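You operate a simulated robot arm through the tools that you are given. There is no shell and no other tool. Be economical: measure what you need, move in short steps, check, and stop when the job is done.

You run a simulated robot arm. Do the job below in one go: nothing can be reset, and whatever is moved stays where it is left.

Task
Take the pale wad and put it in the grey tub. Then put the small black bobbin on top of the cream tape roll. Then put the orange guide wheel on the top of the near winder. Then take the tapping block and leave it on the top of the small grey table. Then take the red cap and put it on top of the black tape roll. Then open the banding bench drawer, fetch the red bundle band and set it in the inside of the banding bench drawer, then shut the drawer. Then open the high cupboard door. The order counts. Set down upright: tapping block.

The check looks at the end state, three seconds after you hand in, the way a careful person would. Anything else that was tipped, shoved, dropped, spilled or broken makes it a failure. Lids that push on must go on centred and level and be pressed home; caps that screw on are set level and turned clockwise until they are tight.

Robot
A 7-joint arm with a two-finger parallel gripper on a trunk, on a base that drives. Base frame: it is fixed to the floor where the robot stands at the start and does not move with it; the origin is under the middle of the robot, x ahead of it, y to its left, z up; the surface under the hand at the start is at about z = 580. Units: mm, degrees, N and s.
With the tool pointing down near the work surface it reaches from about 360 to 780 mm from the robot's upright axis, wherever it stands. Its first joint turns from -143.0 to 143.0 degrees. Places, roughly: banding bench drawer [-100, 4600, 600]; black tape roll (8x8x5 cm) [-5300, 100, 600]; cream tape roll (8x8x5 cm) [-2300, 3900, 1200]; grey tub (24x16x9 cm) [600, -200, 600]; high cupboard door [100, -4000, 1700]; inside of the banding bench drawer [-100, 4700, 600]; orange guide wheel (6x6x3 cm) [-2400, 3100, 700]; pale wad (5x5x4 cm) [600, 0, 600]; red bundle band (13x10x3 cm) [-400, 4700, 800]; red cap (5x5x3 cm) [-5500, 0, 600]; small black bobbin (6x6x5 cm) [-2300, 3800, 1200]; tapping block (5x10x11 cm) [-5600, 3800, 800]; top of the near winder [-2200, 4000, 1200]; top of the small grey table [-3600, 4800, 700]. Payload 3 kg.
The TCP is the grasp point between the finger pads, 30 mm short of the fingertips. In the tool frame z runs along the fingers and y along their closing line. The gripper opens to 110 mm. The fingers are 20 mm wide and 10 mm thick; the gripper's body (48 by 112 mm) begins 55 mm behind the TCP.
Orientation is that of the tool frame in the base frame, as [roll, pitch, yaw] about the fixed x, y, z axes, in that order (R = Rz(yaw) Ry(pitch) Rx(roll)). With the fingers straight down and closing along the base's y, the tool's x points along the base's -x, its y along +y and its z along -z.

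Tools
- The arm moves only by the tool play_rows. Its argument "plan" is a list of rows, each a list of 3 entries, a list of its own where there are three numbers: the shift along the tool's x, y, z in mm, then the turn, a rotation vector about the tool's x, y, z in degrees, then the finger opening in mm, from 0 to 110. In form: [[[x, y, z], [rx, ry, rz], grip], ...]. A call has 1 to 8 rows; each row is the pose to reach, as a shift and turn from the pose commanded when the call began, along the tool's axes at that moment. Rows are played at 5 a second. More than 50 mm and 8.6 degrees between two rows, or a gripper value outside its range, and nothing of the call is played. A pose out of reach is approached as far as the arm can. The call stops where the force on the tool passes 40 N (or 10 N more than at its start, if that is more) or the arm is blocked; 0.2 s more then pass. Each finger travels about 153 mm/s and halts on what it meets, pressing with about 26 N; the grip force reading is that of the motor and also rises with nothing between the fingers. The clock runs only during rows and for 0.2 s after the last one: add rows that repeat a pose to give the fingers time. It gives the time, the measured TCP pose, the force on the tool (base axes), the opening and the grip force at its end, in the units of the frame above (readings bear some noise), with the torque about the TCP (base axes, N m) and any sound that the robot's microphone picked up.
- Cameras (640 x 400 px; columns grow to the right, rows downward): "scene" is now at [595.6, 9.8, 959.8]; the picture's right is [-0.00, -0.17, -0.99], its down [-0.36, -0.92, 0.16] and it looks along [-0.93, 0.35, -0.06] (base axes); focal length 214 px, centre (320, 200). "wrist" rides on the gripper at [72, 17, -103] in the tool frame; the picture's right is [-0.23, 0.97, 0.00], its down [-0.76, -0.18, -0.62] and it looks along [-0.61, -0.14, 0.78] (tool axes); focal length 222 px, centre (320, 200). There is no depth. A picture from a camera that has moved, and an enlarged one, comes with that camera's place and axes in the base frame and with its lens.
- get_image(camera): a new picture of that camera. It takes no simulated time.
- raise_lower(by): slides the trunk up (or, below 0, down) by that many mm; the arm and the scene camera ride with it, the base frame stays. It gives what a move gives, with no picture.
- drive_base(legs): drives the robot by 1 to 6 legs, each [ahead, turn to the left] in mm and degrees, along the robot's own axes; the way and the turn of a leg run together, so that a leg with both is an arc; at most 1500 mm and 180 degrees a leg. The arm and the cameras ride along, it lands a little off, and it stops where it bumps. It gives what a move gives.
- aim_head(pan, tilt): turns the head with the scene camera to pan (to the left, within 80 degrees either way) and tilt (down, from -29 to 69), counted from straight ahead of the robot. It gives what a move gives.
- inspect(camera, box): a new picture of the part [left, top, right, bottom] of that camera's present view, enlarged. It takes no simulated time.
- hand_in(): hands the job in; it is judged then, once.

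Work in short steps. Places have to be worked out from the pictures, the camera data and where the tool is seen: move nearer, look again, correct. Check each grasp and each placing, and mend what went wrong. You have 217 turns and 210 pictures in all, those below and enlarged ones among them. Open the gripper and draw the arm clear of the work before you hand the job in, unless the task says otherwise; then end with one line.

The tools are called after ">>>" as name(argument=value, ...) on one line, values as JSON. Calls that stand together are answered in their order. play_rows: Moves the arm, as the interface text tells. Its arguments: {"type":"object","properties":{"plan":{"type":"array"}},"required":["plan"]} The other tools are called the same way: raise_lower (by) slides the trunk up or down; drive_base (legs) drives the base; aim_head (pan, tilt) turns the head that bears the scene camera; get_image (camera) takes a picture; inspect (camera, box) takes an enlarged picture of a part of a camera's view; hand_in () hands the job in.

At the start:

```text
t: 0.0
tool_pos: [588.2, -46.7, 839.1]
tool_rot: [180.0, 0.0, -179.9]
wrist_force: [0.5, 0.2, -0.2]
moment: [0.02, 0.03, 0.0]
finger_gap: 110.1
grasp_force: 0.1
trunk travel left (down, up): [-225.0, 265.0]
robot x, y, heading: [0.6, 1.8, 0.1]
head pan, tilt: [80.2, 68.8]
```

scene: 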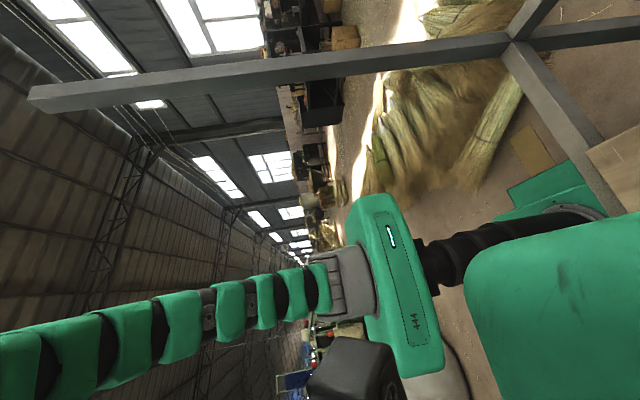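
wrist: 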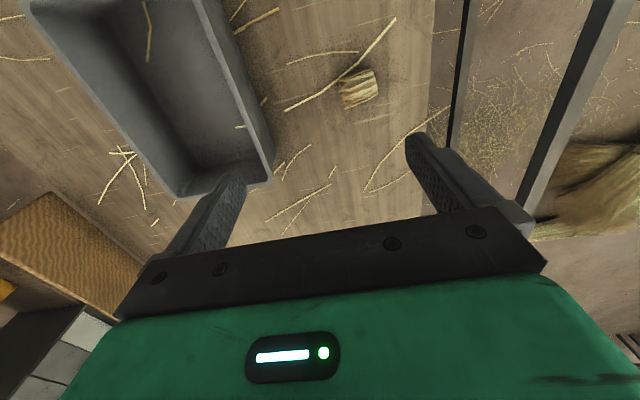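

The wad is at about (599, 7, 600) from the wrist view. I'll aim the head ahead to get a usable scene view.

>>> aim_head(pan=0, tilt=45)

>>> get_image(camera="scene")

>>> inspect(camera="wrist", box=[240, 20, 480, 170])

```text
t: 1.5
tool_pos: [589.0, -46.4, 840.4]
tool_rot: [-180.0, 0.1, -179.8]
wrist_force: [0.6, 0.5, -0.2]
moment: [-0.04, 0.04, -0.01]
finger_gap: 110.1
grasp_force: 0.1
trunk travel left (down, up): [-225.0, 265.0]
robot x, y, heading: [-3.6, 0.4, 0.0]
head pan, tilt: [0.0, 45.0]
```

```text
207 pictures are left
camera scene: at [624.5, -45.2, 888.6], right [0.0, -1.0, 0.0], down [-0.71, 0.0, 0.71], along [-0.71, 0.0, -0.71], focal length 214 px, centre (320, 200)
```

scene: 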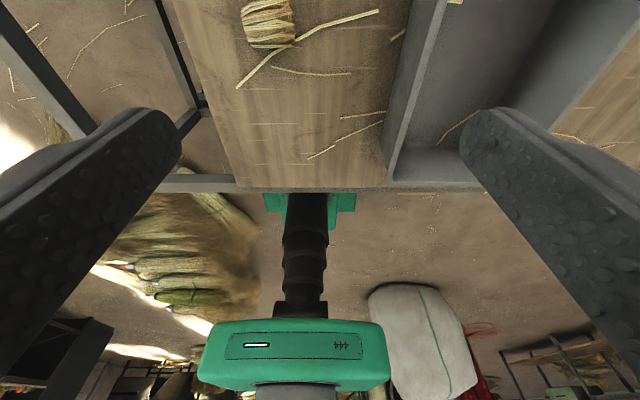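

```text
2.67 times, centred on (360, 95) of wrist
camera zoom: at [515.4, -30.2, 942.2], right [0.22, 0.97, 0.0], down [0.76, -0.18, 0.62], along [0.61, -0.14, -0.78], focal length 592 px, centre (213, 480)
```

zoom: 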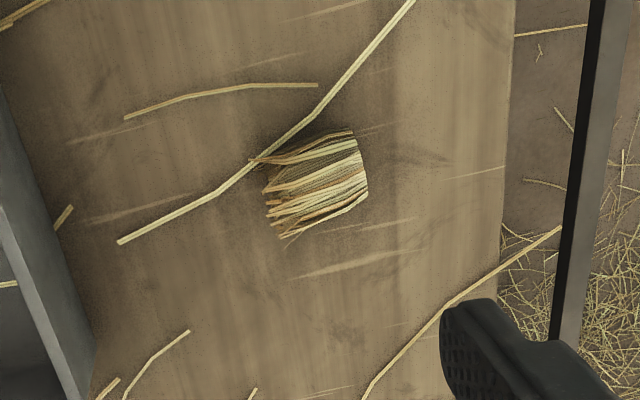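

Scene camera hangs ahead and looks back. The wad is at about (599, 6), strands along y; I'll go over it and part way down.

>>> play_rows(plan=[[[-5, 26, 30], [0, 0, 0], 110], [[-10, 52, 70], [0, 0, 0], 110], [[-10, 52, 115], [0, 0, 0], 110], [[-10, 52, 160], [0, 0, 0], 110], [[-10, 52, 160], [0, 0, 0], 110]])

>>> get_image(camera="wrist")

>>> get_image(camera="scene")

```text
t: 2.7
tool_pos: [598.2, 6.6, 681.4]
tool_rot: [-180.0, 0.0, -179.9]
wrist_force: [0.7, 0.3, 0.2]
moment: [-0.05, 0.01, 0.0]
finger_gap: 109.8
grasp_force: 0.2
trunk travel left (down, up): [-225.0, 265.0]
robot x, y, heading: [-2.9, 4.3, 0.1]
head pan, tilt: [0.0, 45.0]
```

```text
205 pictures are left
camera wrist: at [524.9, 22.8, 783.6], right [0.23, 0.97, 0.0], down [0.76, -0.18, 0.62], along [0.61, -0.14, -0.78], focal length 222 px, centre (320, 200)
```

wrist: 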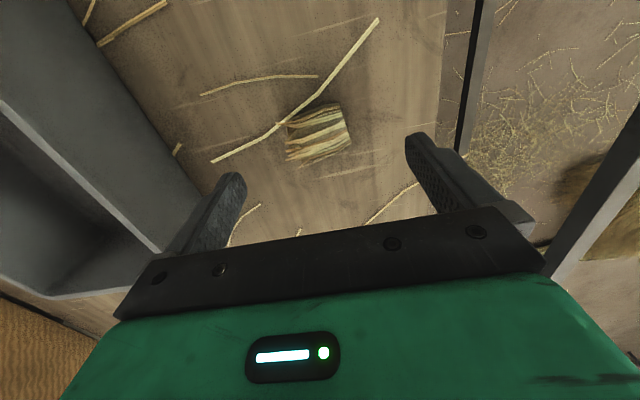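

```text
204 pictures are left
camera scene: at [634.0, 7.7, 729.9], right [0.0, -1.0, 0.0], down [-0.71, 0.0, 0.71], along [-0.71, 0.0, -0.71], focal length 214 px, centre (320, 200)
```

scene: 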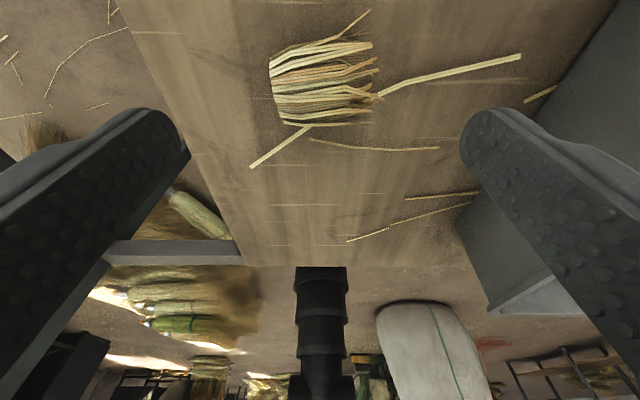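

The scene camera rides with the hand. The wad is centred at about (596, 6); going down 68 mm and closing.

>>> play_rows(plan=[[[1, 0, 35], [0, 0, 0], 110], [[2, 0, 67], [0, 0, 0], 110], [[2, 0, 67], [0, 0, 0], 70], [[2, 0, 67], [0, 0, 0], 40], [[2, 0, 67], [0, 0, 0], 36], [[2, 0, 67], [0, 0, 0], 36]])

>>> get_image(camera="scene")

```text
t: 4.1
tool_pos: [596.8, 6.0, 614.0]
tool_rot: [-179.9, 0.0, -179.9]
wrist_force: [-0.2, -0.8, 0.1]
moment: [0.0, -0.03, 0.0]
finger_gap: 43.8
grasp_force: 26.1
trunk travel left (down, up): [-225.0, 265.0]
robot x, y, heading: [-0.2, 1.5, -0.0]
head pan, tilt: [0.0, 45.0]
```

```text
203 pictures are left
camera scene: at [632.5, 6.3, 662.9], right [0.0, -1.0, 0.0], down [-0.71, 0.0, 0.71], along [-0.71, 0.0, -0.71], focal length 214 px, centre (320, 200)
```

scene: 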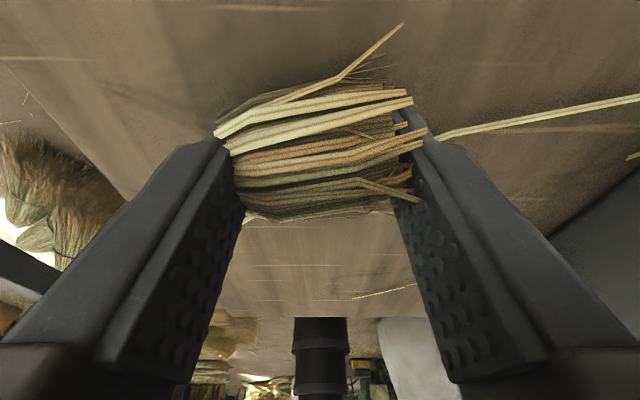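

Held. I lift 160 mm and shift to the right over the tub, then look.

>>> play_rows(plan=[[[0, 0, -45], [0, 0, 0], 34], [[0, 0, -90], [0, 0, 0], 34], [[0, 0, -140], [0, 0, 0], 34], [[0, -45, -160], [0, 0, 0], 34], [[0, -90, -160], [0, 0, 0], 34], [[0, -135, -160], [0, 0, 0], 34], [[0, -180, -160], [0, 0, 0], 34]])

>>> get_image(camera="wrist")

>>> get_image(camera="scene")

```text
t: 5.7
tool_pos: [596.8, -172.6, 773.9]
tool_rot: [-179.9, 0.1, -179.8]
wrist_force: [0.0, 0.9, -0.5]
moment: [-0.06, 0.02, 0.01]
finger_gap: 43.2
grasp_force: 26.1
trunk travel left (down, up): [-225.0, 265.0]
robot x, y, heading: [2.1, -1.0, 0.0]
head pan, tilt: [0.0, 45.0]
```

```text
202 pictures are left
camera wrist: at [523.9, -156.9, 875.8], right [0.22, 0.97, 0.0], down [0.76, -0.17, 0.62], along [0.61, -0.14, -0.78], focal length 222 px, centre (320, 200)
```

wrist: 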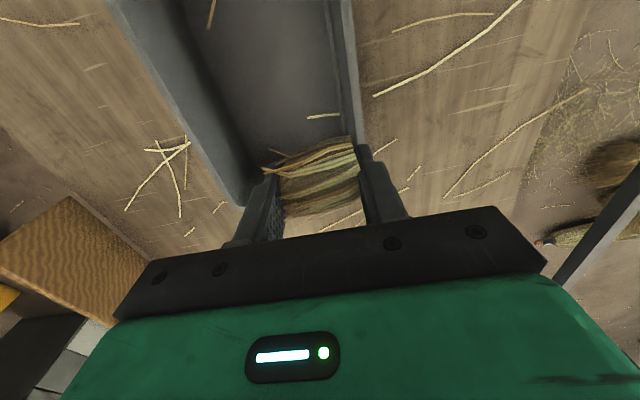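

```text
201 pictures are left
camera scene: at [633.1, -172.0, 822.4], right [0.0, -1.0, 0.0], down [-0.71, 0.0, 0.71], along [-0.71, 0.0, -0.71], focal length 214 px, centre (320, 200)
```

scene: 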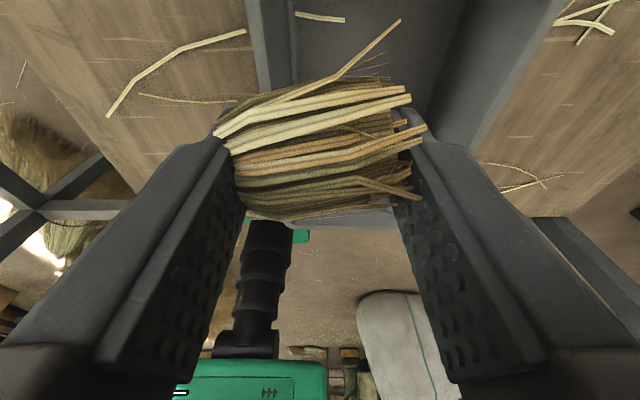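

Tub spans about y −134…−300, x 435…675. I centre over it (565, −217) and lower to z≈630.

>>> play_rows(plan=[[[30, -40, 0], [0, 0, 0], 34], [[30, -45, 40], [0, 0, 0], 34], [[30, -45, 80], [0, 0, 0], 34], [[30, -45, 115], [0, 0, 0], 34], [[30, -45, 145], [0, 0, 0], 34], [[30, -45, 145], [0, 0, 0], 34]])

>>> get_image(camera="scene")

>>> get_image(camera="wrist")

```text
t: 7.1
tool_pos: [570.4, -219.5, 628.1]
tool_rot: [-180.0, 0.0, -180.0]
wrist_force: [0.5, 0.2, -0.2]
moment: [-0.02, 0.01, -0.01]
finger_gap: 43.4
grasp_force: 26.2
trunk travel left (down, up): [-225.0, 265.0]
robot x, y, heading: [2.9, 4.2, 0.1]
head pan, tilt: [0.0, 45.0]
```

```text
200 pictures are left
camera scene: at [605.5, -218.0, 676.9], right [0.0, -1.0, 0.0], down [-0.71, 0.0, 0.71], along [-0.71, 0.0, -0.71], focal length 214 px, centre (320, 200)
```

scene: 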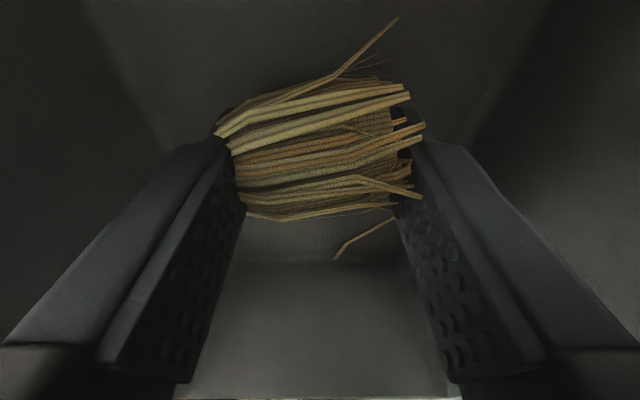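

```text
199 pictures are left
camera wrist: at [496.4, -203.0, 730.4], right [0.22, 0.97, 0.0], down [0.76, -0.18, 0.62], along [0.61, -0.14, -0.78], focal length 222 px, centre (320, 200)
```

wrist: 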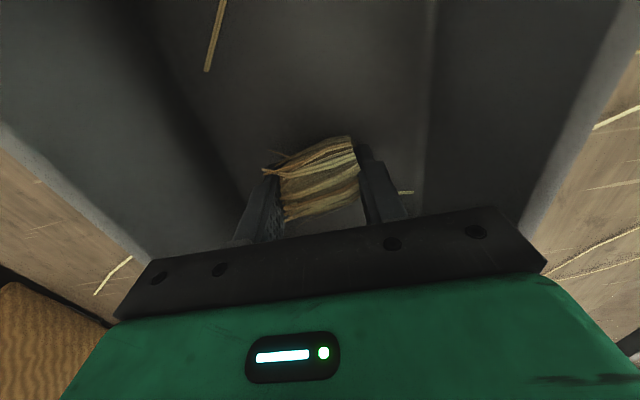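

Inside and centred. Opening, then rising clear.

>>> play_rows(plan=[[[0, 0, 3], [0, 0, 0], 60], [[0, 0, 3], [0, 0, 0], 66], [[0, 0, -40], [0, 0, 0], 66], [[0, 0, -90], [0, 0, 0], 66], [[0, 0, -140], [0, 0, 0], 66], [[0, 0, -190], [0, 0, 0], 66]])

>>> aim_head(pan=0, tilt=0)

>>> get_image(camera="wrist")

>>> get_image(camera="scene")

```text
t: 8.5
tool_pos: [570.4, -220.1, 816.3]
tool_rot: [179.9, 0.0, -179.9]
wrist_force: [0.7, 0.1, -0.7]
moment: [0.0, 0.01, 0.0]
finger_gap: 66.1
grasp_force: 0.0
trunk travel left (down, up): [-225.0, 265.0]
robot x, y, heading: [-2.0, 3.2, 0.0]
head pan, tilt: [0.0, 45.0]
```

```text
t: 9.7
tool_pos: [569.2, -219.7, 815.2]
tool_rot: [-179.9, 0.0, -180.0]
wrist_force: [0.5, 0.0, 0.0]
moment: [0.03, 0.01, 0.04]
finger_gap: 66.1
grasp_force: 0.1
trunk travel left (down, up): [-225.0, 265.0]
robot x, y, heading: [-2.1, 3.8, 0.1]
head pan, tilt: [0.0, 0.0]
```

```text
198 pictures are left
camera wrist: at [496.2, -203.7, 918.6], right [0.23, 0.97, 0.0], down [0.76, -0.18, 0.62], along [0.61, -0.14, -0.78], focal length 222 px, centre (320, 200)
```

wrist: 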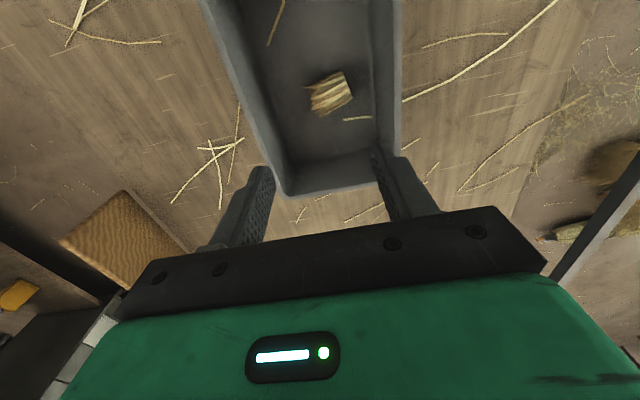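

```text
197 pictures are left
camera scene: at [676.2, -218.6, 856.2], right [0.0, -1.0, 0.0], down [-1.0, 0.0, 0.0], along [0.0, 0.0, -1.0], focal length 214 px, centre (320, 200)
```

scene: 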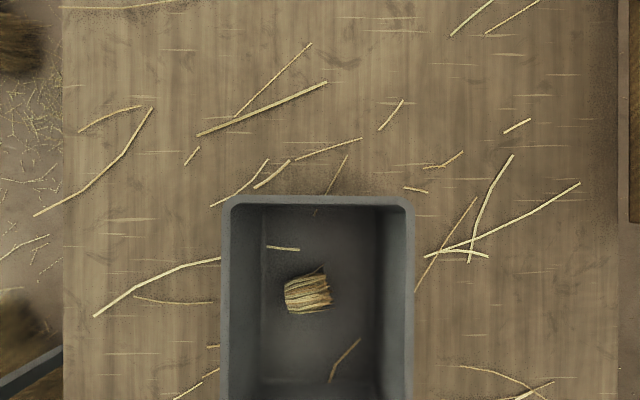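

Wad rests in the tub. Now I look around to the left before driving toward (−2300, 3900).

>>> aim_head(pan=80, tilt=10)

>>> get_image(camera="scene")

>>> aim_head(pan=80, tilt=60)

>>> get_image(camera="scene")

```text
t: 11.2
tool_pos: [569.1, -220.8, 814.6]
tool_rot: [-180.0, 0.0, -179.9]
wrist_force: [0.3, -1.0, -0.1]
moment: [-0.01, 0.05, 0.0]
finger_gap: 65.9
grasp_force: 0.0
trunk travel left (down, up): [-225.0, 265.0]
robot x, y, heading: [1.5, 2.3, 0.2]
head pan, tilt: [80.0, 10.0]
```

```text
196 pictures are left
camera scene: at [660.1, -127.1, 930.1], right [0.0, -0.17, -0.98], down [-0.98, -0.17, 0.03], along [-0.18, 0.97, -0.17], focal length 214 px, centre (320, 200)
```

scene: 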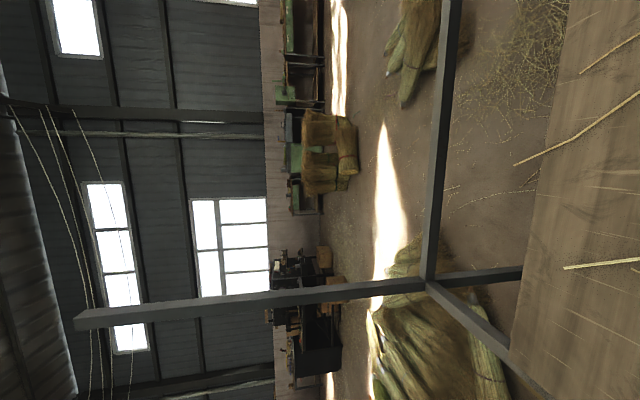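

```text
t: 12.4
tool_pos: [570.4, -219.5, 816.2]
tool_rot: [180.0, 0.1, -179.9]
wrist_force: [0.9, -0.2, 0.1]
moment: [0.01, -0.01, 0.0]
finger_gap: 65.9
grasp_force: 0.0
trunk travel left (down, up): [-225.0, 265.0]
robot x, y, heading: [3.2, 2.1, -0.1]
head pan, tilt: [80.0, 60.0]
```

```text
195 pictures are left
camera scene: at [585.7, -153.1, 934.7], right [0.0, -0.17, -0.98], down [-0.5, -0.85, 0.15], along [-0.87, 0.49, -0.09], focal length 214 px, centre (320, 200)
```

scene: 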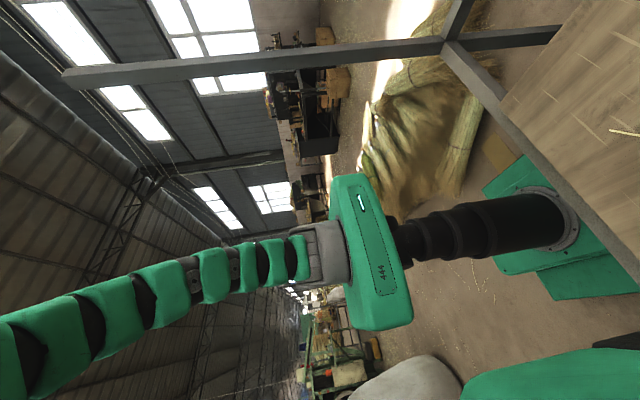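

There's a tall post at about (345, 326) at the table's left end and straw on the floor at left-back. I draw the hand in, centre and raise it, then look backward.

>>> play_rows(plan=[[[0, 45, -20], [0, 0, 0], 60], [[20, 90, -40], [0, 0, 0], 60], [[45, 130, -60], [0, 0, 0], 60], [[75, 165, -85], [0, 0, 0], 60], [[105, 195, -110], [0, 0, 0], 60], [[130, 220, -140], [0, 0, 0], 60], [[150, 220, -180], [0, 0, 0], 60]])

>>> aim_head(pan=0, tilt=69)

>>> get_image(camera="scene")

>>> aim_head(pan=-80, tilt=30)

>>> get_image(camera="scene")

```text
refused: row 2 steps farther than a row can; nothing moved
```

```text
t: 13.9
tool_pos: [569.8, -218.6, 815.4]
tool_rot: [179.9, 0.0, -179.9]
wrist_force: [-0.9, 0.7, -0.3]
moment: [0.01, 0.0, -0.03]
finger_gap: 65.8
grasp_force: 0.2
trunk travel left (down, up): [-225.0, 265.0]
robot x, y, heading: [1.1, 1.0, 0.0]
head pan, tilt: [0.0, 68.8]
```

```text
194 pictures are left
camera scene: at [576.4, -218.8, 890.3], right [0.0, -1.0, 0.0], down [-0.36, 0.0, 0.93], along [-0.93, 0.0, -0.36], focal length 214 px, centre (320, 200)
```

scene: 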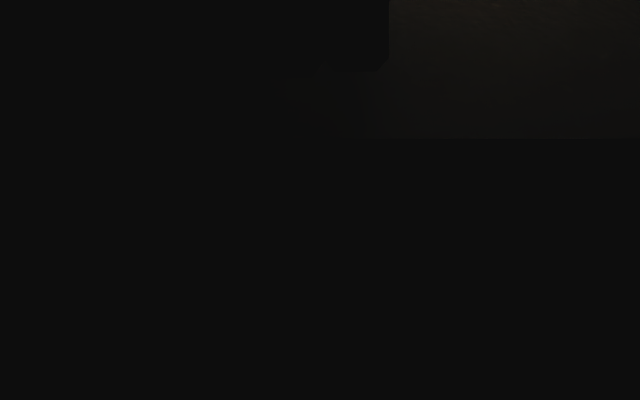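

```text
t: 15.4
tool_pos: [569.0, -220.0, 815.4]
tool_rot: [180.0, 0.0, -179.8]
wrist_force: [-0.9, 0.1, 0.0]
moment: [-0.03, 0.01, 0.0]
finger_gap: 65.8
grasp_force: 0.1
trunk travel left (down, up): [-225.0, 265.0]
robot x, y, heading: [-1.1, 3.2, -0.1]
head pan, tilt: [-80.0, 30.0]
```

```text
193 pictures are left
camera scene: at [628.1, -307.7, 930.4], right [0.0, -0.17, 0.98], down [-0.87, 0.49, 0.09], along [-0.5, -0.85, -0.15], focal length 214 px, centre (320, 200)
```

scene: 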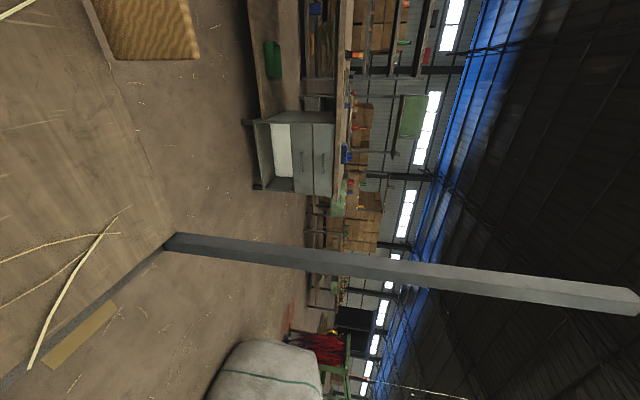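

Posts stand at both near table corners, (345, 326) and (344, −581). I bring the hand to the centre and in before backing away.

>>> play_rows(plan=[[[0, 40, -20], [0, 0, 0], 60], [[20, 80, -35], [0, 0, 0], 60], [[40, 118, -55], [0, 0, 0], 60], [[65, 150, -80], [0, 0, 0], 60], [[90, 180, -105], [0, 0, 0], 60], [[115, 205, -135], [0, 0, 0], 60], [[140, 220, -170], [0, 0, 0], 60]])

>>> aim_head(pan=45, tilt=50)

>>> get_image(camera="scene")

>>> aim_head(pan=-50, tilt=60)

>>> get_image(camera="scene")

```text
t: 17.0
tool_pos: [427.0, 2.2, 988.1]
tool_rot: [180.0, 0.1, -180.0]
wrist_force: [0.5, 0.1, -0.8]
moment: [0.02, 0.03, -0.02]
finger_gap: 59.9
grasp_force: 0.0
trunk travel left (down, up): [-225.0, 265.0]
robot x, y, heading: [-2.5, 3.1, 0.0]
head pan, tilt: [-80.0, 30.0]
```

```text
t: 19.1
tool_pos: [426.5, 1.8, 988.0]
tool_rot: [180.0, 0.1, -180.0]
wrist_force: [0.6, 0.5, 0.5]
moment: [0.01, -0.01, 0.03]
finger_gap: 59.8
grasp_force: 0.0
trunk travel left (down, up): [-225.0, 265.0]
robot x, y, heading: [1.5, 2.9, -0.0]
head pan, tilt: [45.0, 50.0]
```

```text
192 pictures are left
camera scene: at [455.3, 57.3, 1063.5], right [0.0, -0.71, -0.71], down [-0.64, -0.54, 0.54], along [-0.77, 0.45, -0.45], focal length 214 px, centre (320, 200)
```

scene: 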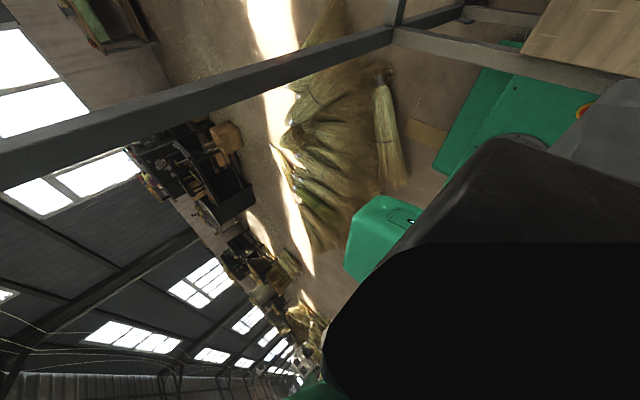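

```text
t: 20.8
tool_pos: [426.2, 1.5, 988.2]
tool_rot: [180.0, 0.0, -179.9]
wrist_force: [-0.1, 0.5, 0.0]
moment: [0.01, -0.01, -0.03]
finger_gap: 59.9
grasp_force: 0.1
trunk travel left (down, up): [-225.0, 265.0]
robot x, y, heading: [-2.0, 4.5, 0.3]
head pan, tilt: [-50.0, 60.0]
```

```text
191 pictures are left
camera scene: at [442.9, -48.2, 1075.1], right [0.0, -0.64, 0.77], down [-0.5, 0.66, 0.56], along [-0.87, -0.38, -0.32], focal length 214 px, centre (320, 200)
```

scene: 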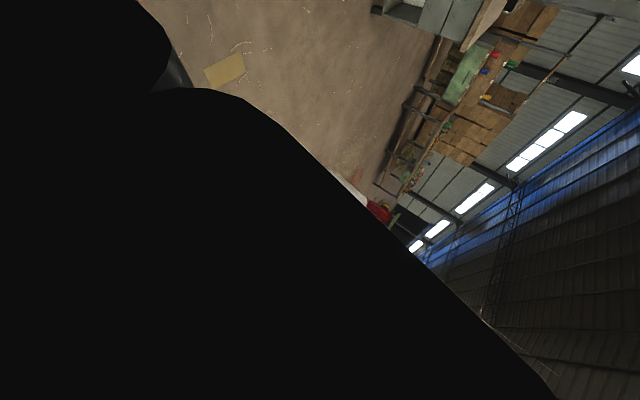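

Backing straight out along y≈0 keeps off the straw. I back 900 mm and look around.

>>> drive_base(legs=[[-900, 0]])

>>> aim_head(pan=80, tilt=40)

>>> get_image(camera="scene")

>>> aim_head(pan=-80, tilt=40)

>>> get_image(camera="scene")

```text
t: 25.6
tool_pos: [-488.6, 2.4, 988.5]
tool_rot: [180.0, 0.0, -179.0]
wrist_force: [1.2, -0.8, -0.3]
moment: [-0.04, 0.01, -0.03]
finger_gap: 59.8
grasp_force: 0.0
trunk travel left (down, up): [-225.0, 265.0]
robot x, y, heading: [-915.8, -1.4, 1.0]
head pan, tilt: [-50.0, 60.0]
```

```text
t: 27.7
tool_pos: [-487.7, 1.1, 988.6]
tool_rot: [-180.0, 0.1, -179.1]
wrist_force: [0.5, 0.8, -0.7]
moment: [0.0, -0.01, 0.01]
finger_gap: 59.9
grasp_force: 0.1
trunk travel left (down, up): [-225.0, 265.0]
robot x, y, heading: [-913.2, -5.5, 1.1]
head pan, tilt: [80.0, 40.0]
```

```text
190 pictures are left
camera scene: at [-446.8, 87.5, 1103.9], right [0.0, -0.17, -0.98], down [-0.75, -0.65, 0.11], along [-0.66, 0.74, -0.13], focal length 214 px, centre (320, 200)
```

scene: 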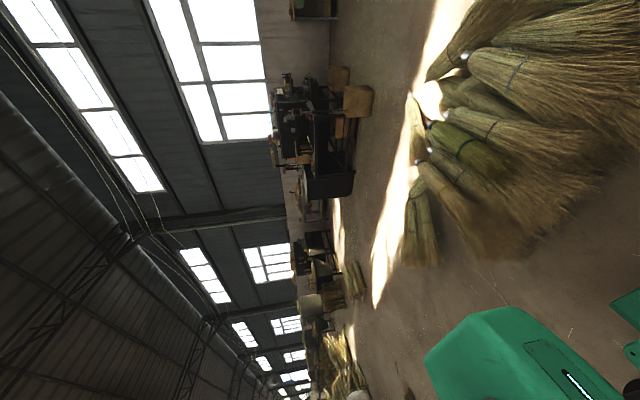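

```text
t: 30.1
tool_pos: [-488.4, 1.1, 988.9]
tool_rot: [-179.9, -0.1, -179.1]
wrist_force: [0.0, 0.1, -0.9]
moment: [0.01, 0.02, 0.0]
finger_gap: 60.1
grasp_force: 0.0
trunk travel left (down, up): [-225.0, 265.0]
robot x, y, heading: [-914.1, -7.0, 0.7]
head pan, tilt: [-80.0, 40.0]
```

```text
189 pictures are left
camera scene: at [-443.7, -80.0, 1103.9], right [0.0, -0.17, 0.98], down [-0.78, 0.62, 0.11], along [-0.63, -0.77, -0.13], focal length 214 px, centre (320, 200)
```

scene: 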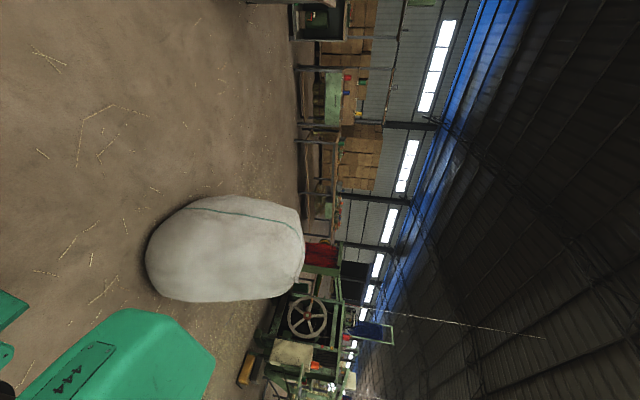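

Sack's near edge is y≈−650 and straw ends near x≈−1950, so I back to x≈−2560, turn left, and look ahead to the winders.

>>> drive_base(legs=[[-1400, 0], [-250, 0], [0, 89]])

>>> aim_head(pan=-80, tilt=-25)

>>> get_image(camera="scene")

>>> aim_head(pan=80, tilt=-25)

>>> get_image(camera="scene")

```text
t: 42.5
tool_pos: [-2568.4, 388.8, 988.1]
tool_rot: [-180.0, 0.0, -90.6]
wrist_force: [0.2, -0.4, 0.4]
moment: [0.0, -0.03, -0.04]
finger_gap: 60.0
grasp_force: 0.0
trunk travel left (down, up): [-225.0, 265.0]
robot x, y, heading: [-2521.7, -32.2, 89.1]
head pan, tilt: [-80.0, 40.0]
```

```text
t: 43.8
tool_pos: [-2567.5, 390.1, 988.5]
tool_rot: [180.0, 0.1, -90.7]
wrist_force: [0.6, -1.1, -0.7]
moment: [0.02, -0.02, 0.0]
finger_gap: 60.1
grasp_force: 0.0
trunk travel left (down, up): [-225.0, 265.0]
robot x, y, heading: [-2520.3, -36.5, 88.8]
head pan, tilt: [-80.0, -25.0]
```

```text
188 pictures are left
camera scene: at [-2500.5, 536.4, 1106.8], right [0.17, 0.0, 0.98], down [0.41, -0.91, -0.07], along [0.9, 0.41, -0.16], focal length 214 px, centre (320, 200)
```

scene: 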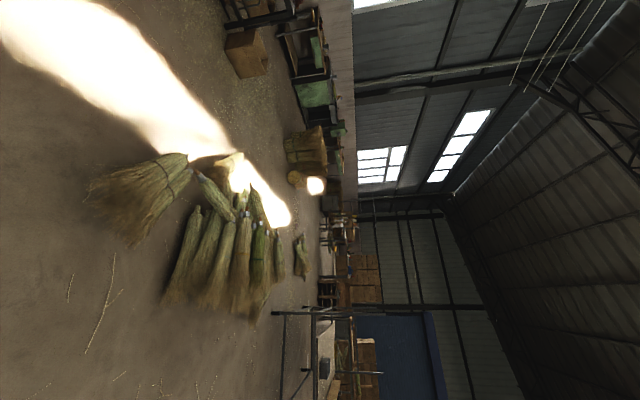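

```text
t: 46.3
tool_pos: [-2570.3, 390.3, 989.2]
tool_rot: [180.0, 0.0, -90.7]
wrist_force: [0.2, 0.5, -0.4]
moment: [-0.07, 0.01, 0.02]
finger_gap: 60.3
grasp_force: 0.1
trunk travel left (down, up): [-225.0, 265.0]
robot x, y, heading: [-2520.7, -34.7, 88.9]
head pan, tilt: [80.0, -25.0]
```

```text
187 pictures are left
camera scene: at [-2640.4, 537.9, 1106.8], right [0.17, 0.0, -0.98], down [-0.43, -0.9, -0.07], along [-0.89, 0.43, -0.16], focal length 214 px, centre (320, 200)
```

scene: 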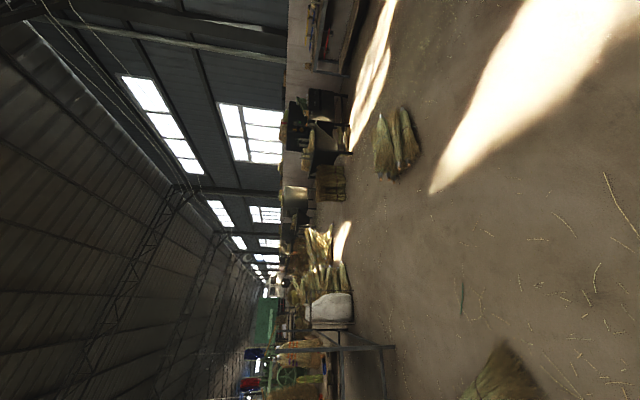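

I'll pitch the hand up to point forward so the scene camera looks ahead.

>>> play_rows(plan=[[[0, 0, 0], [0, -8.5, 0], 60], [[0, 0, 0], [0, -17, 0], 60], [[0, 0, 0], [0, -25.5, 0], 60], [[0, 0, 0], [0, -34, 0], 60], [[0, 0, 0], [0, -42.5, 0], 60], [[0, 0, 0], [0, -51, 0], 60], [[0, 0, 0], [0, -59.5, 0], 60], [[0, 0, 0], [0, -68, 0], 60]])

>>> aim_head(pan=0, tilt=-10)

>>> get_image(camera="scene")

>>> get_image(camera="wrist")

```text
t: 48.1
tool_pos: [-2567.7, 507.8, 1080.2]
tool_rot: [-178.1, 64.1, -90.2]
wrist_force: [2.3, 0.3, 0.0]
moment: [-0.01, 0.14, 0.11]
finger_gap: 59.8
grasp_force: 0.0
out of reach, approached as far as the arm can: row 4, 5, 6, 7, 8
trunk travel left (down, up): [-225.0, 265.0]
robot x, y, heading: [-2520.1, -37.4, 88.7]
head pan, tilt: [80.0, -25.0]
```

```text
t: 49.6
tool_pos: [-2569.4, 506.5, 1080.1]
tool_rot: [-178.0, 64.0, -90.1]
wrist_force: [0.4, 0.1, -0.7]
moment: [0.0, 0.03, 0.0]
finger_gap: 59.9
grasp_force: 0.1
trunk travel left (down, up): [-225.0, 265.0]
robot x, y, heading: [-2523.6, -35.9, 89.0]
head pan, tilt: [0.0, -10.0]
```

```text
186 pictures are left
camera scene: at [-2574.1, 521.4, 1212.3], right [1.0, -0.03, 0.01], down [0.01, -0.28, -0.96], along [0.03, 0.96, -0.28], focal length 214 px, centre (320, 200)
```

scene: 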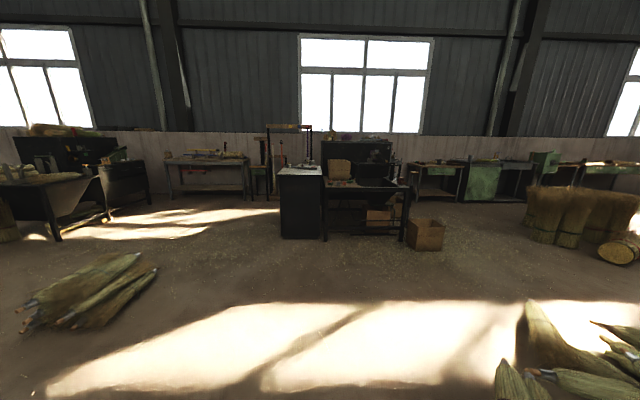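

```text
185 pictures are left
camera wrist: at [-2590.7, 381.8, 1058.6], right [-0.97, 0.13, 0.19], down [0.16, -0.23, 0.96], along [0.17, 0.96, 0.2], focal length 222 px, centre (320, 200)
```

wrist: 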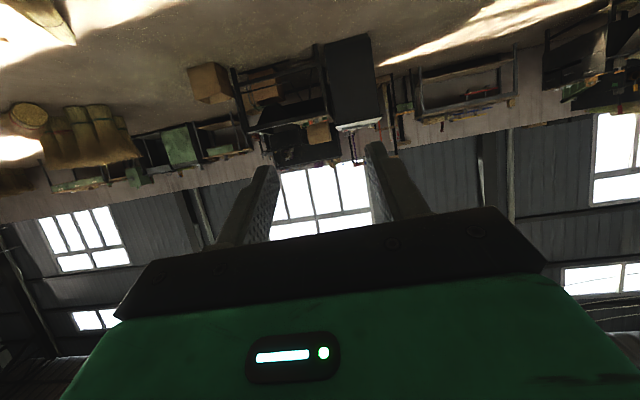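

Clear forward view. I zoom in on the winder group in the middle.

>>> inspect(camera="scene", box=[240, 110, 460, 250])

>>> inspect(camera="scene", box=[0, 110, 250, 250])

```text
2.86 times, centred on (350, 180) of scene
camera zoom: at [-2574.1, 521.4, 1212.3], right [1.0, -0.03, 0.01], down [0.01, -0.28, -0.96], along [0.03, 0.96, -0.28], focal length 613 px, centre (234, 257)
```

zoom: 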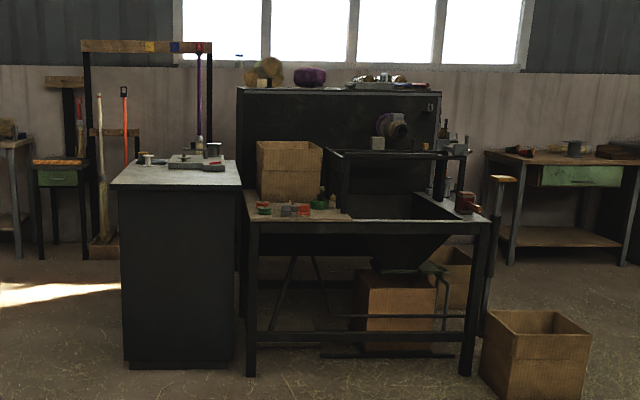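

```text
2.56 times, centred on (125, 180) of scene
camera zoom: at [-2574.1, 521.4, 1212.3], right [1.0, -0.03, 0.01], down [0.01, -0.28, -0.96], along [0.03, 0.96, -0.28], focal length 549 px, centre (819, 251)
```

zoom: 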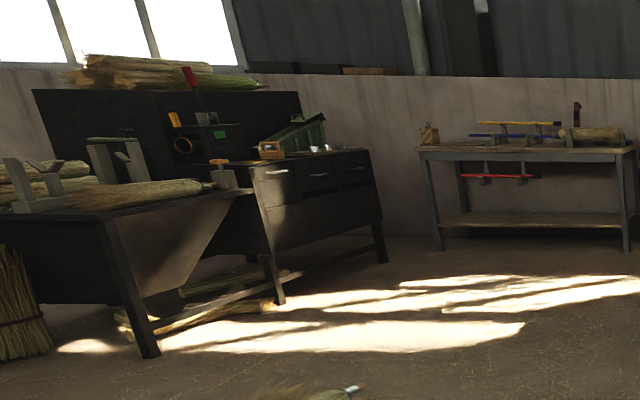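

The winder is the tall black back panel (x≈−2460…−1370, top z≈1200) behind a table, with a pedestal at its left. I drive up toward (−3050, 1800) to look closer.

>>> drive_base(legs=[[0, 15], [1450, 0], [400, 0], [0, -14]])

>>> get_image(camera="scene")

>>> inspect(camera="scene", box=[280, 100, 560, 275])

```text
t: 53.4
tool_pos: [-2799.3, 846.4, 1078.6]
tool_rot: [-178.0, 63.8, -75.5]
wrist_force: [0.3, -0.8, -1.9]
moment: [0.1, 0.02, -0.01]
finger_gap: 59.9
grasp_force: 0.1
trunk travel left (down, up): [-225.0, 265.0]
robot x, y, heading: [-2618.9, 332.4, 104.2]
head pan, tilt: [0.0, -10.0]
stopped in leg 2: the robot was blocked; the commanded pose is now the measured one
```

```text
182 pictures are left
camera scene: at [-2806.5, 860.6, 1212.4], right [0.97, 0.22, 0.02], down [0.08, -0.27, -0.96], along [-0.21, 0.94, -0.28], focal length 214 px, centre (320, 200)
```

scene: 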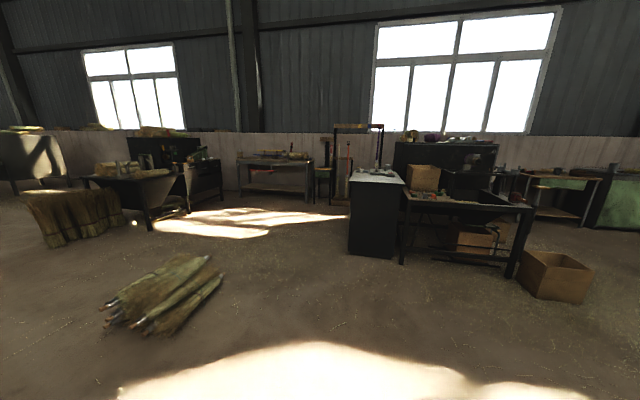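

```text
2.29 times, centred on (420, 188) of scene
camera zoom: at [-2806.5, 860.6, 1212.4], right [0.97, 0.22, 0.02], down [0.08, -0.27, -0.96], along [-0.21, 0.94, -0.28], focal length 490 px, centre (91, 229)
```

zoom: 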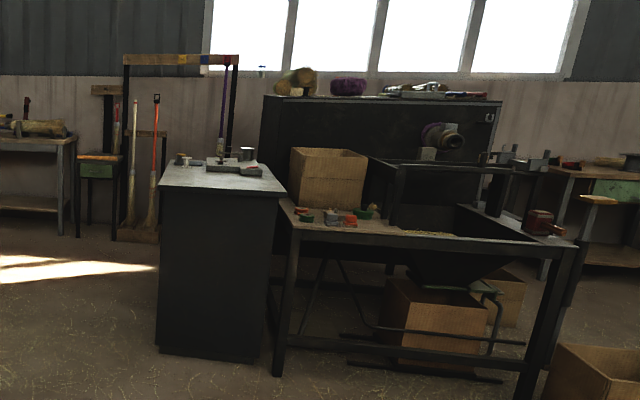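

Blocked after ~380 mm by something not in view; I look down in front of the base.

>>> aim_head(pan=0, tilt=40)

>>> get_image(camera="scene")

>>> aim_head(pan=60, tilt=50)

>>> get_image(camera="scene")

>>> aim_head(pan=-60, tilt=50)

>>> get_image(camera="scene")

```text
t: 54.6
tool_pos: [-2798.0, 845.9, 1079.7]
tool_rot: [-178.1, 64.0, -75.4]
wrist_force: [-0.1, 0.5, 0.3]
moment: [-0.03, -0.04, 0.0]
finger_gap: 59.9
grasp_force: 0.0
trunk travel left (down, up): [-225.0, 265.0]
robot x, y, heading: [-2616.5, 332.4, 104.5]
head pan, tilt: [0.0, 40.0]
```

```text
180 pictures are left
camera scene: at [-2797.8, 827.9, 1142.2], right [0.97, 0.22, 0.01], down [0.21, -0.89, -0.41], along [-0.08, 0.4, -0.91], focal length 214 px, centre (320, 200)
```

scene: 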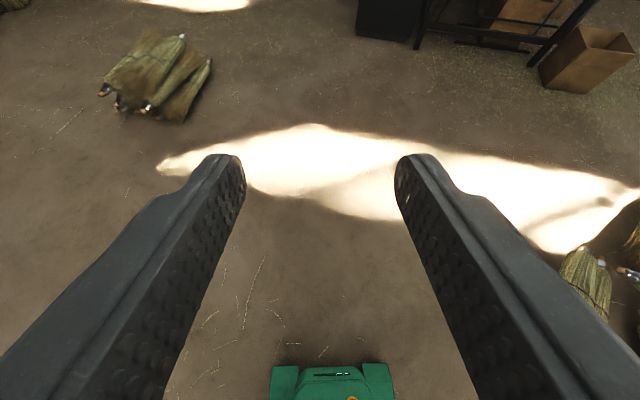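

```text
t: 55.9
tool_pos: [-2798.7, 846.3, 1079.9]
tool_rot: [-178.1, 64.0, -75.4]
wrist_force: [-0.5, -0.8, -0.4]
moment: [-0.02, -0.01, -0.02]
finger_gap: 59.9
grasp_force: 0.0
trunk travel left (down, up): [-225.0, 265.0]
robot x, y, heading: [-2619.3, 330.3, 104.3]
head pan, tilt: [60.0, 50.0]
```

```text
179 pictures are left
camera scene: at [-2852.2, 766.2, 1148.8], right [0.32, 0.87, -0.37], down [0.79, -0.46, -0.4], along [-0.52, -0.17, -0.84], focal length 214 px, centre (320, 200)
```

scene: 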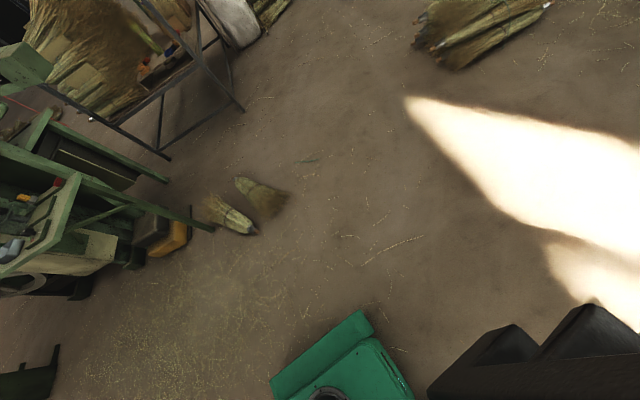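

```text
t: 57.9
tool_pos: [-2798.1, 846.0, 1080.3]
tool_rot: [-178.1, 64.1, -75.3]
wrist_force: [0.0, -0.7, 0.0]
moment: [0.0, -0.01, -0.02]
finger_gap: 59.8
grasp_force: 0.1
trunk travel left (down, up): [-225.0, 265.0]
robot x, y, heading: [-2617.9, 334.3, 103.9]
head pan, tilt: [-60.0, 50.0]
```

```text
178 pictures are left
camera scene: at [-2722.2, 795.9, 1150.8], right [0.66, -0.65, 0.39], down [-0.5, -0.76, -0.42], along [0.56, 0.08, -0.82], focal length 214 px, centre (320, 200)
```

scene: 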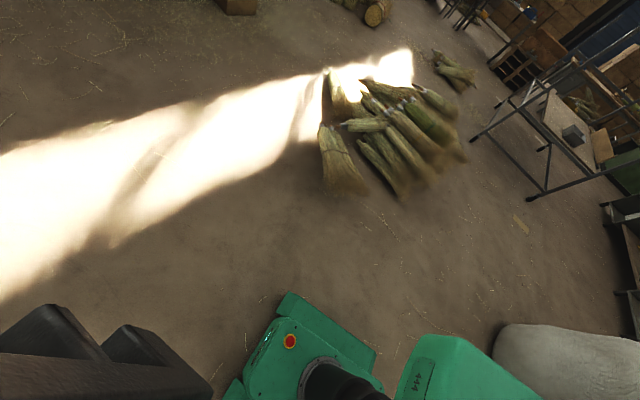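

Nothing is in the way that I can see. I try the same direction again with a short leg.

>>> drive_base(legs=[[300, 0]])

```text
t: 60.0
tool_pos: [-2868.9, 1140.9, 1080.9]
tool_rot: [-178.1, 64.0, -75.7]
wrist_force: [0.9, -0.1, -0.2]
moment: [0.01, 0.01, 0.0]
finger_gap: 60.0
grasp_force: 0.1
trunk travel left (down, up): [-225.0, 265.0]
robot x, y, heading: [-2692.2, 629.3, 104.1]
head pan, tilt: [-60.0, 50.0]
```

It moves freely. Continuing.

>>> drive_base(legs=[[700, 0], [500, 0], [0, -30]])

>>> aim_head(pan=0, tilt=-5)

>>> get_image(camera="scene")

```text
t: 67.8
tool_pos: [-2858.4, 2326.2, 1081.8]
tool_rot: [-178.1, 63.8, -106.3]
wrist_force: [-0.4, -0.2, -0.5]
moment: [-0.02, -0.02, -0.03]
finger_gap: 60.1
grasp_force: 0.1
trunk travel left (down, up): [-225.0, 265.0]
robot x, y, heading: [-2979.0, 1796.2, 73.5]
head pan, tilt: [-60.0, 50.0]
```

```text
t: 69.2
tool_pos: [-2860.0, 2328.5, 1081.6]
tool_rot: [-178.1, 63.8, -106.1]
wrist_force: [0.6, -0.5, 0.1]
moment: [-0.02, -0.01, 0.02]
finger_gap: 60.1
grasp_force: 0.1
trunk travel left (down, up): [-225.0, 265.0]
robot x, y, heading: [-2979.8, 1795.3, 73.5]
head pan, tilt: [0.0, -5.0]
```

```text
177 pictures are left
camera scene: at [-2859.6, 2341.8, 1206.8], right [0.95, -0.31, 0.01], down [-0.1, -0.35, -0.93], along [0.29, 0.89, -0.36], focal length 214 px, centre (320, 200)
```

scene: 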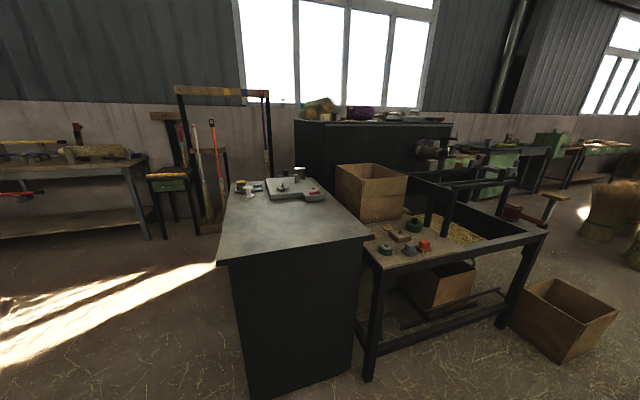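

The winder is a deep box (x from −2440, y≈3610–4390); pedestal spans x −2980…−2470, y 2945–3700. I'll fold the hand down again, raise the trunk, and drive around the pedestal to the winder's left side.

>>> play_rows(plan=[[[6, 0, -13], [0, 8, 0], 60], [[12, 0, -26], [0, 16, 0], 60], [[19, 0, -39], [0, 24, 0], 60], [[25, 0, -52], [0, 32, 0], 60], [[32, 0, -65], [0, 40, 0], 60], [[38, 0, -78], [0, 48, 0], 60], [[44, 0, -91], [0, 56, 0], 60], [[51, 0, -105], [0, 64, 0], 60]])

>>> raise_lower(by=260)

>>> drive_base(legs=[[0, 45], [800, 0], [0, -28]])

```text
t: 71.0
tool_pos: [-2895.0, 2215.3, 1082.3]
tool_rot: [-179.2, -0.3, -107.9]
wrist_force: [-0.7, -0.5, 0.1]
moment: [0.01, -0.01, -0.01]
finger_gap: 59.9
grasp_force: 0.1
trunk travel left (down, up): [-225.0, 265.0]
robot x, y, heading: [-2978.1, 1796.4, 73.4]
head pan, tilt: [0.0, -5.0]
```

```text
t: 73.6
tool_pos: [-2895.0, 2216.9, 1343.6]
tool_rot: [-179.2, -0.1, -107.8]
wrist_force: [0.3, 0.2, -0.3]
moment: [-0.02, -0.01, 0.02]
finger_gap: 59.8
grasp_force: 0.1
trunk travel left (down, up): [-485.0, 5.0]
robot x, y, heading: [-2981.6, 1796.9, 73.5]
head pan, tilt: [0.0, -5.0]
```

```text
t: 81.5
tool_pos: [-3388.9, 2942.0, 1342.8]
tool_rot: [-179.1, -0.3, -91.9]
wrist_force: [0.6, -1.3, -0.1]
moment: [-0.01, 0.01, -0.01]
finger_gap: 60.1
grasp_force: 0.1
trunk travel left (down, up): [-485.0, 5.0]
robot x, y, heading: [-3375.4, 2512.8, 89.6]
head pan, tilt: [0.0, -5.0]
```

At (−3380, 2510) facing +y. I look forward-down and right before going on.

>>> aim_head(pan=0, tilt=-29)

>>> get_image(camera="scene")

>>> aim_head(pan=-65, tilt=-25)

>>> get_image(camera="scene")

```text
t: 82.3
tool_pos: [-3390.0, 2940.4, 1342.6]
tool_rot: [-179.2, -0.2, -91.9]
wrist_force: [-0.2, -0.3, 0.6]
moment: [0.01, 0.03, -0.01]
finger_gap: 60.0
grasp_force: 0.0
trunk travel left (down, up): [-485.0, 5.0]
robot x, y, heading: [-3374.9, 2515.2, 89.5]
head pan, tilt: [0.0, -28.6]
```

```text
176 pictures are left
camera scene: at [-3388.9, 3093.1, 1406.1], right [1.0, -0.03, 0.01], down [-0.02, -0.88, -0.48], along [0.03, 0.48, -0.88], focal length 214 px, centre (320, 200)
```

scene: 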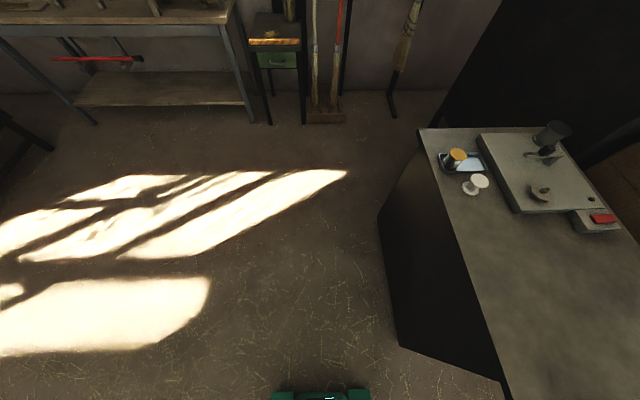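

```text
t: 83.7
tool_pos: [-3389.5, 2942.5, 1343.1]
tool_rot: [-179.2, -0.2, -91.8]
wrist_force: [0.6, 0.6, -0.7]
moment: [-0.05, 0.02, 0.01]
finger_gap: 59.9
grasp_force: 0.0
trunk travel left (down, up): [-485.0, 5.0]
robot x, y, heading: [-3374.7, 2515.1, 89.4]
head pan, tilt: [-65.0, -25.0]
```

```text
175 pictures are left
camera scene: at [-3325.0, 3086.8, 1444.1], right [0.41, -0.01, 0.91], down [0.36, -0.92, -0.17], along [0.84, 0.39, -0.37], focal length 214 px, centre (320, 200)
```

scene: 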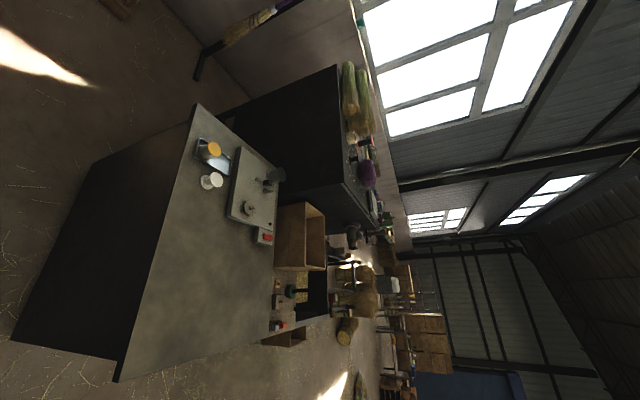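

Free gap of ~950 mm behind the pedestal. Driving to (−3380, ~4080) and turning right to face the winder's side.

>>> drive_base(legs=[[1000, 0], [560, 0], [0, -89]])

>>> aim_head(pan=0, tilt=-29)

>>> get_image(camera="scene")

```text
t: 95.6
tool_pos: [-2931.5, 4100.9, 1342.9]
tool_rot: [-179.3, -0.1, 178.7]
wrist_force: [0.0, 0.0, -0.3]
moment: [0.03, 0.02, 0.01]
finger_gap: 59.9
grasp_force: 0.0
trunk travel left (down, up): [-485.0, 5.0]
robot x, y, heading: [-3359.0, 4127.7, 0.6]
head pan, tilt: [-65.0, -25.0]
```

```text
t: 97.0
tool_pos: [-2933.3, 4101.2, 1342.5]
tool_rot: [-179.1, -0.2, 178.6]
wrist_force: [0.8, 0.6, 0.4]
moment: [-0.03, -0.03, 0.02]
finger_gap: 60.0
grasp_force: 0.1
trunk travel left (down, up): [-485.0, 5.0]
robot x, y, heading: [-3358.4, 4128.2, 0.4]
head pan, tilt: [0.0, -28.6]
```

```text
174 pictures are left
camera scene: at [-2785.5, 4098.8, 1406.7], right [-0.02, -1.0, 0.02], down [-0.88, 0.01, -0.48], along [0.48, -0.03, -0.88], focal length 214 px, centre (320, 200)
```

scene: 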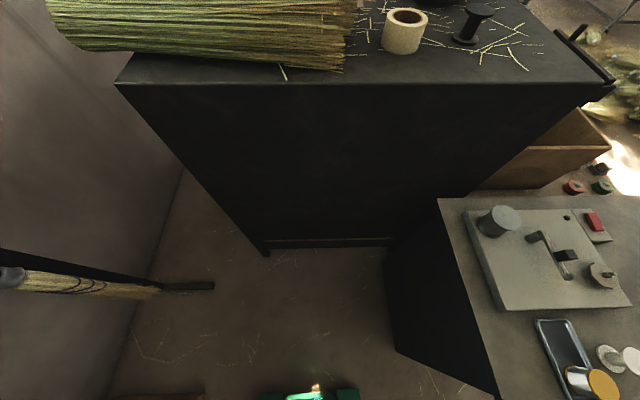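

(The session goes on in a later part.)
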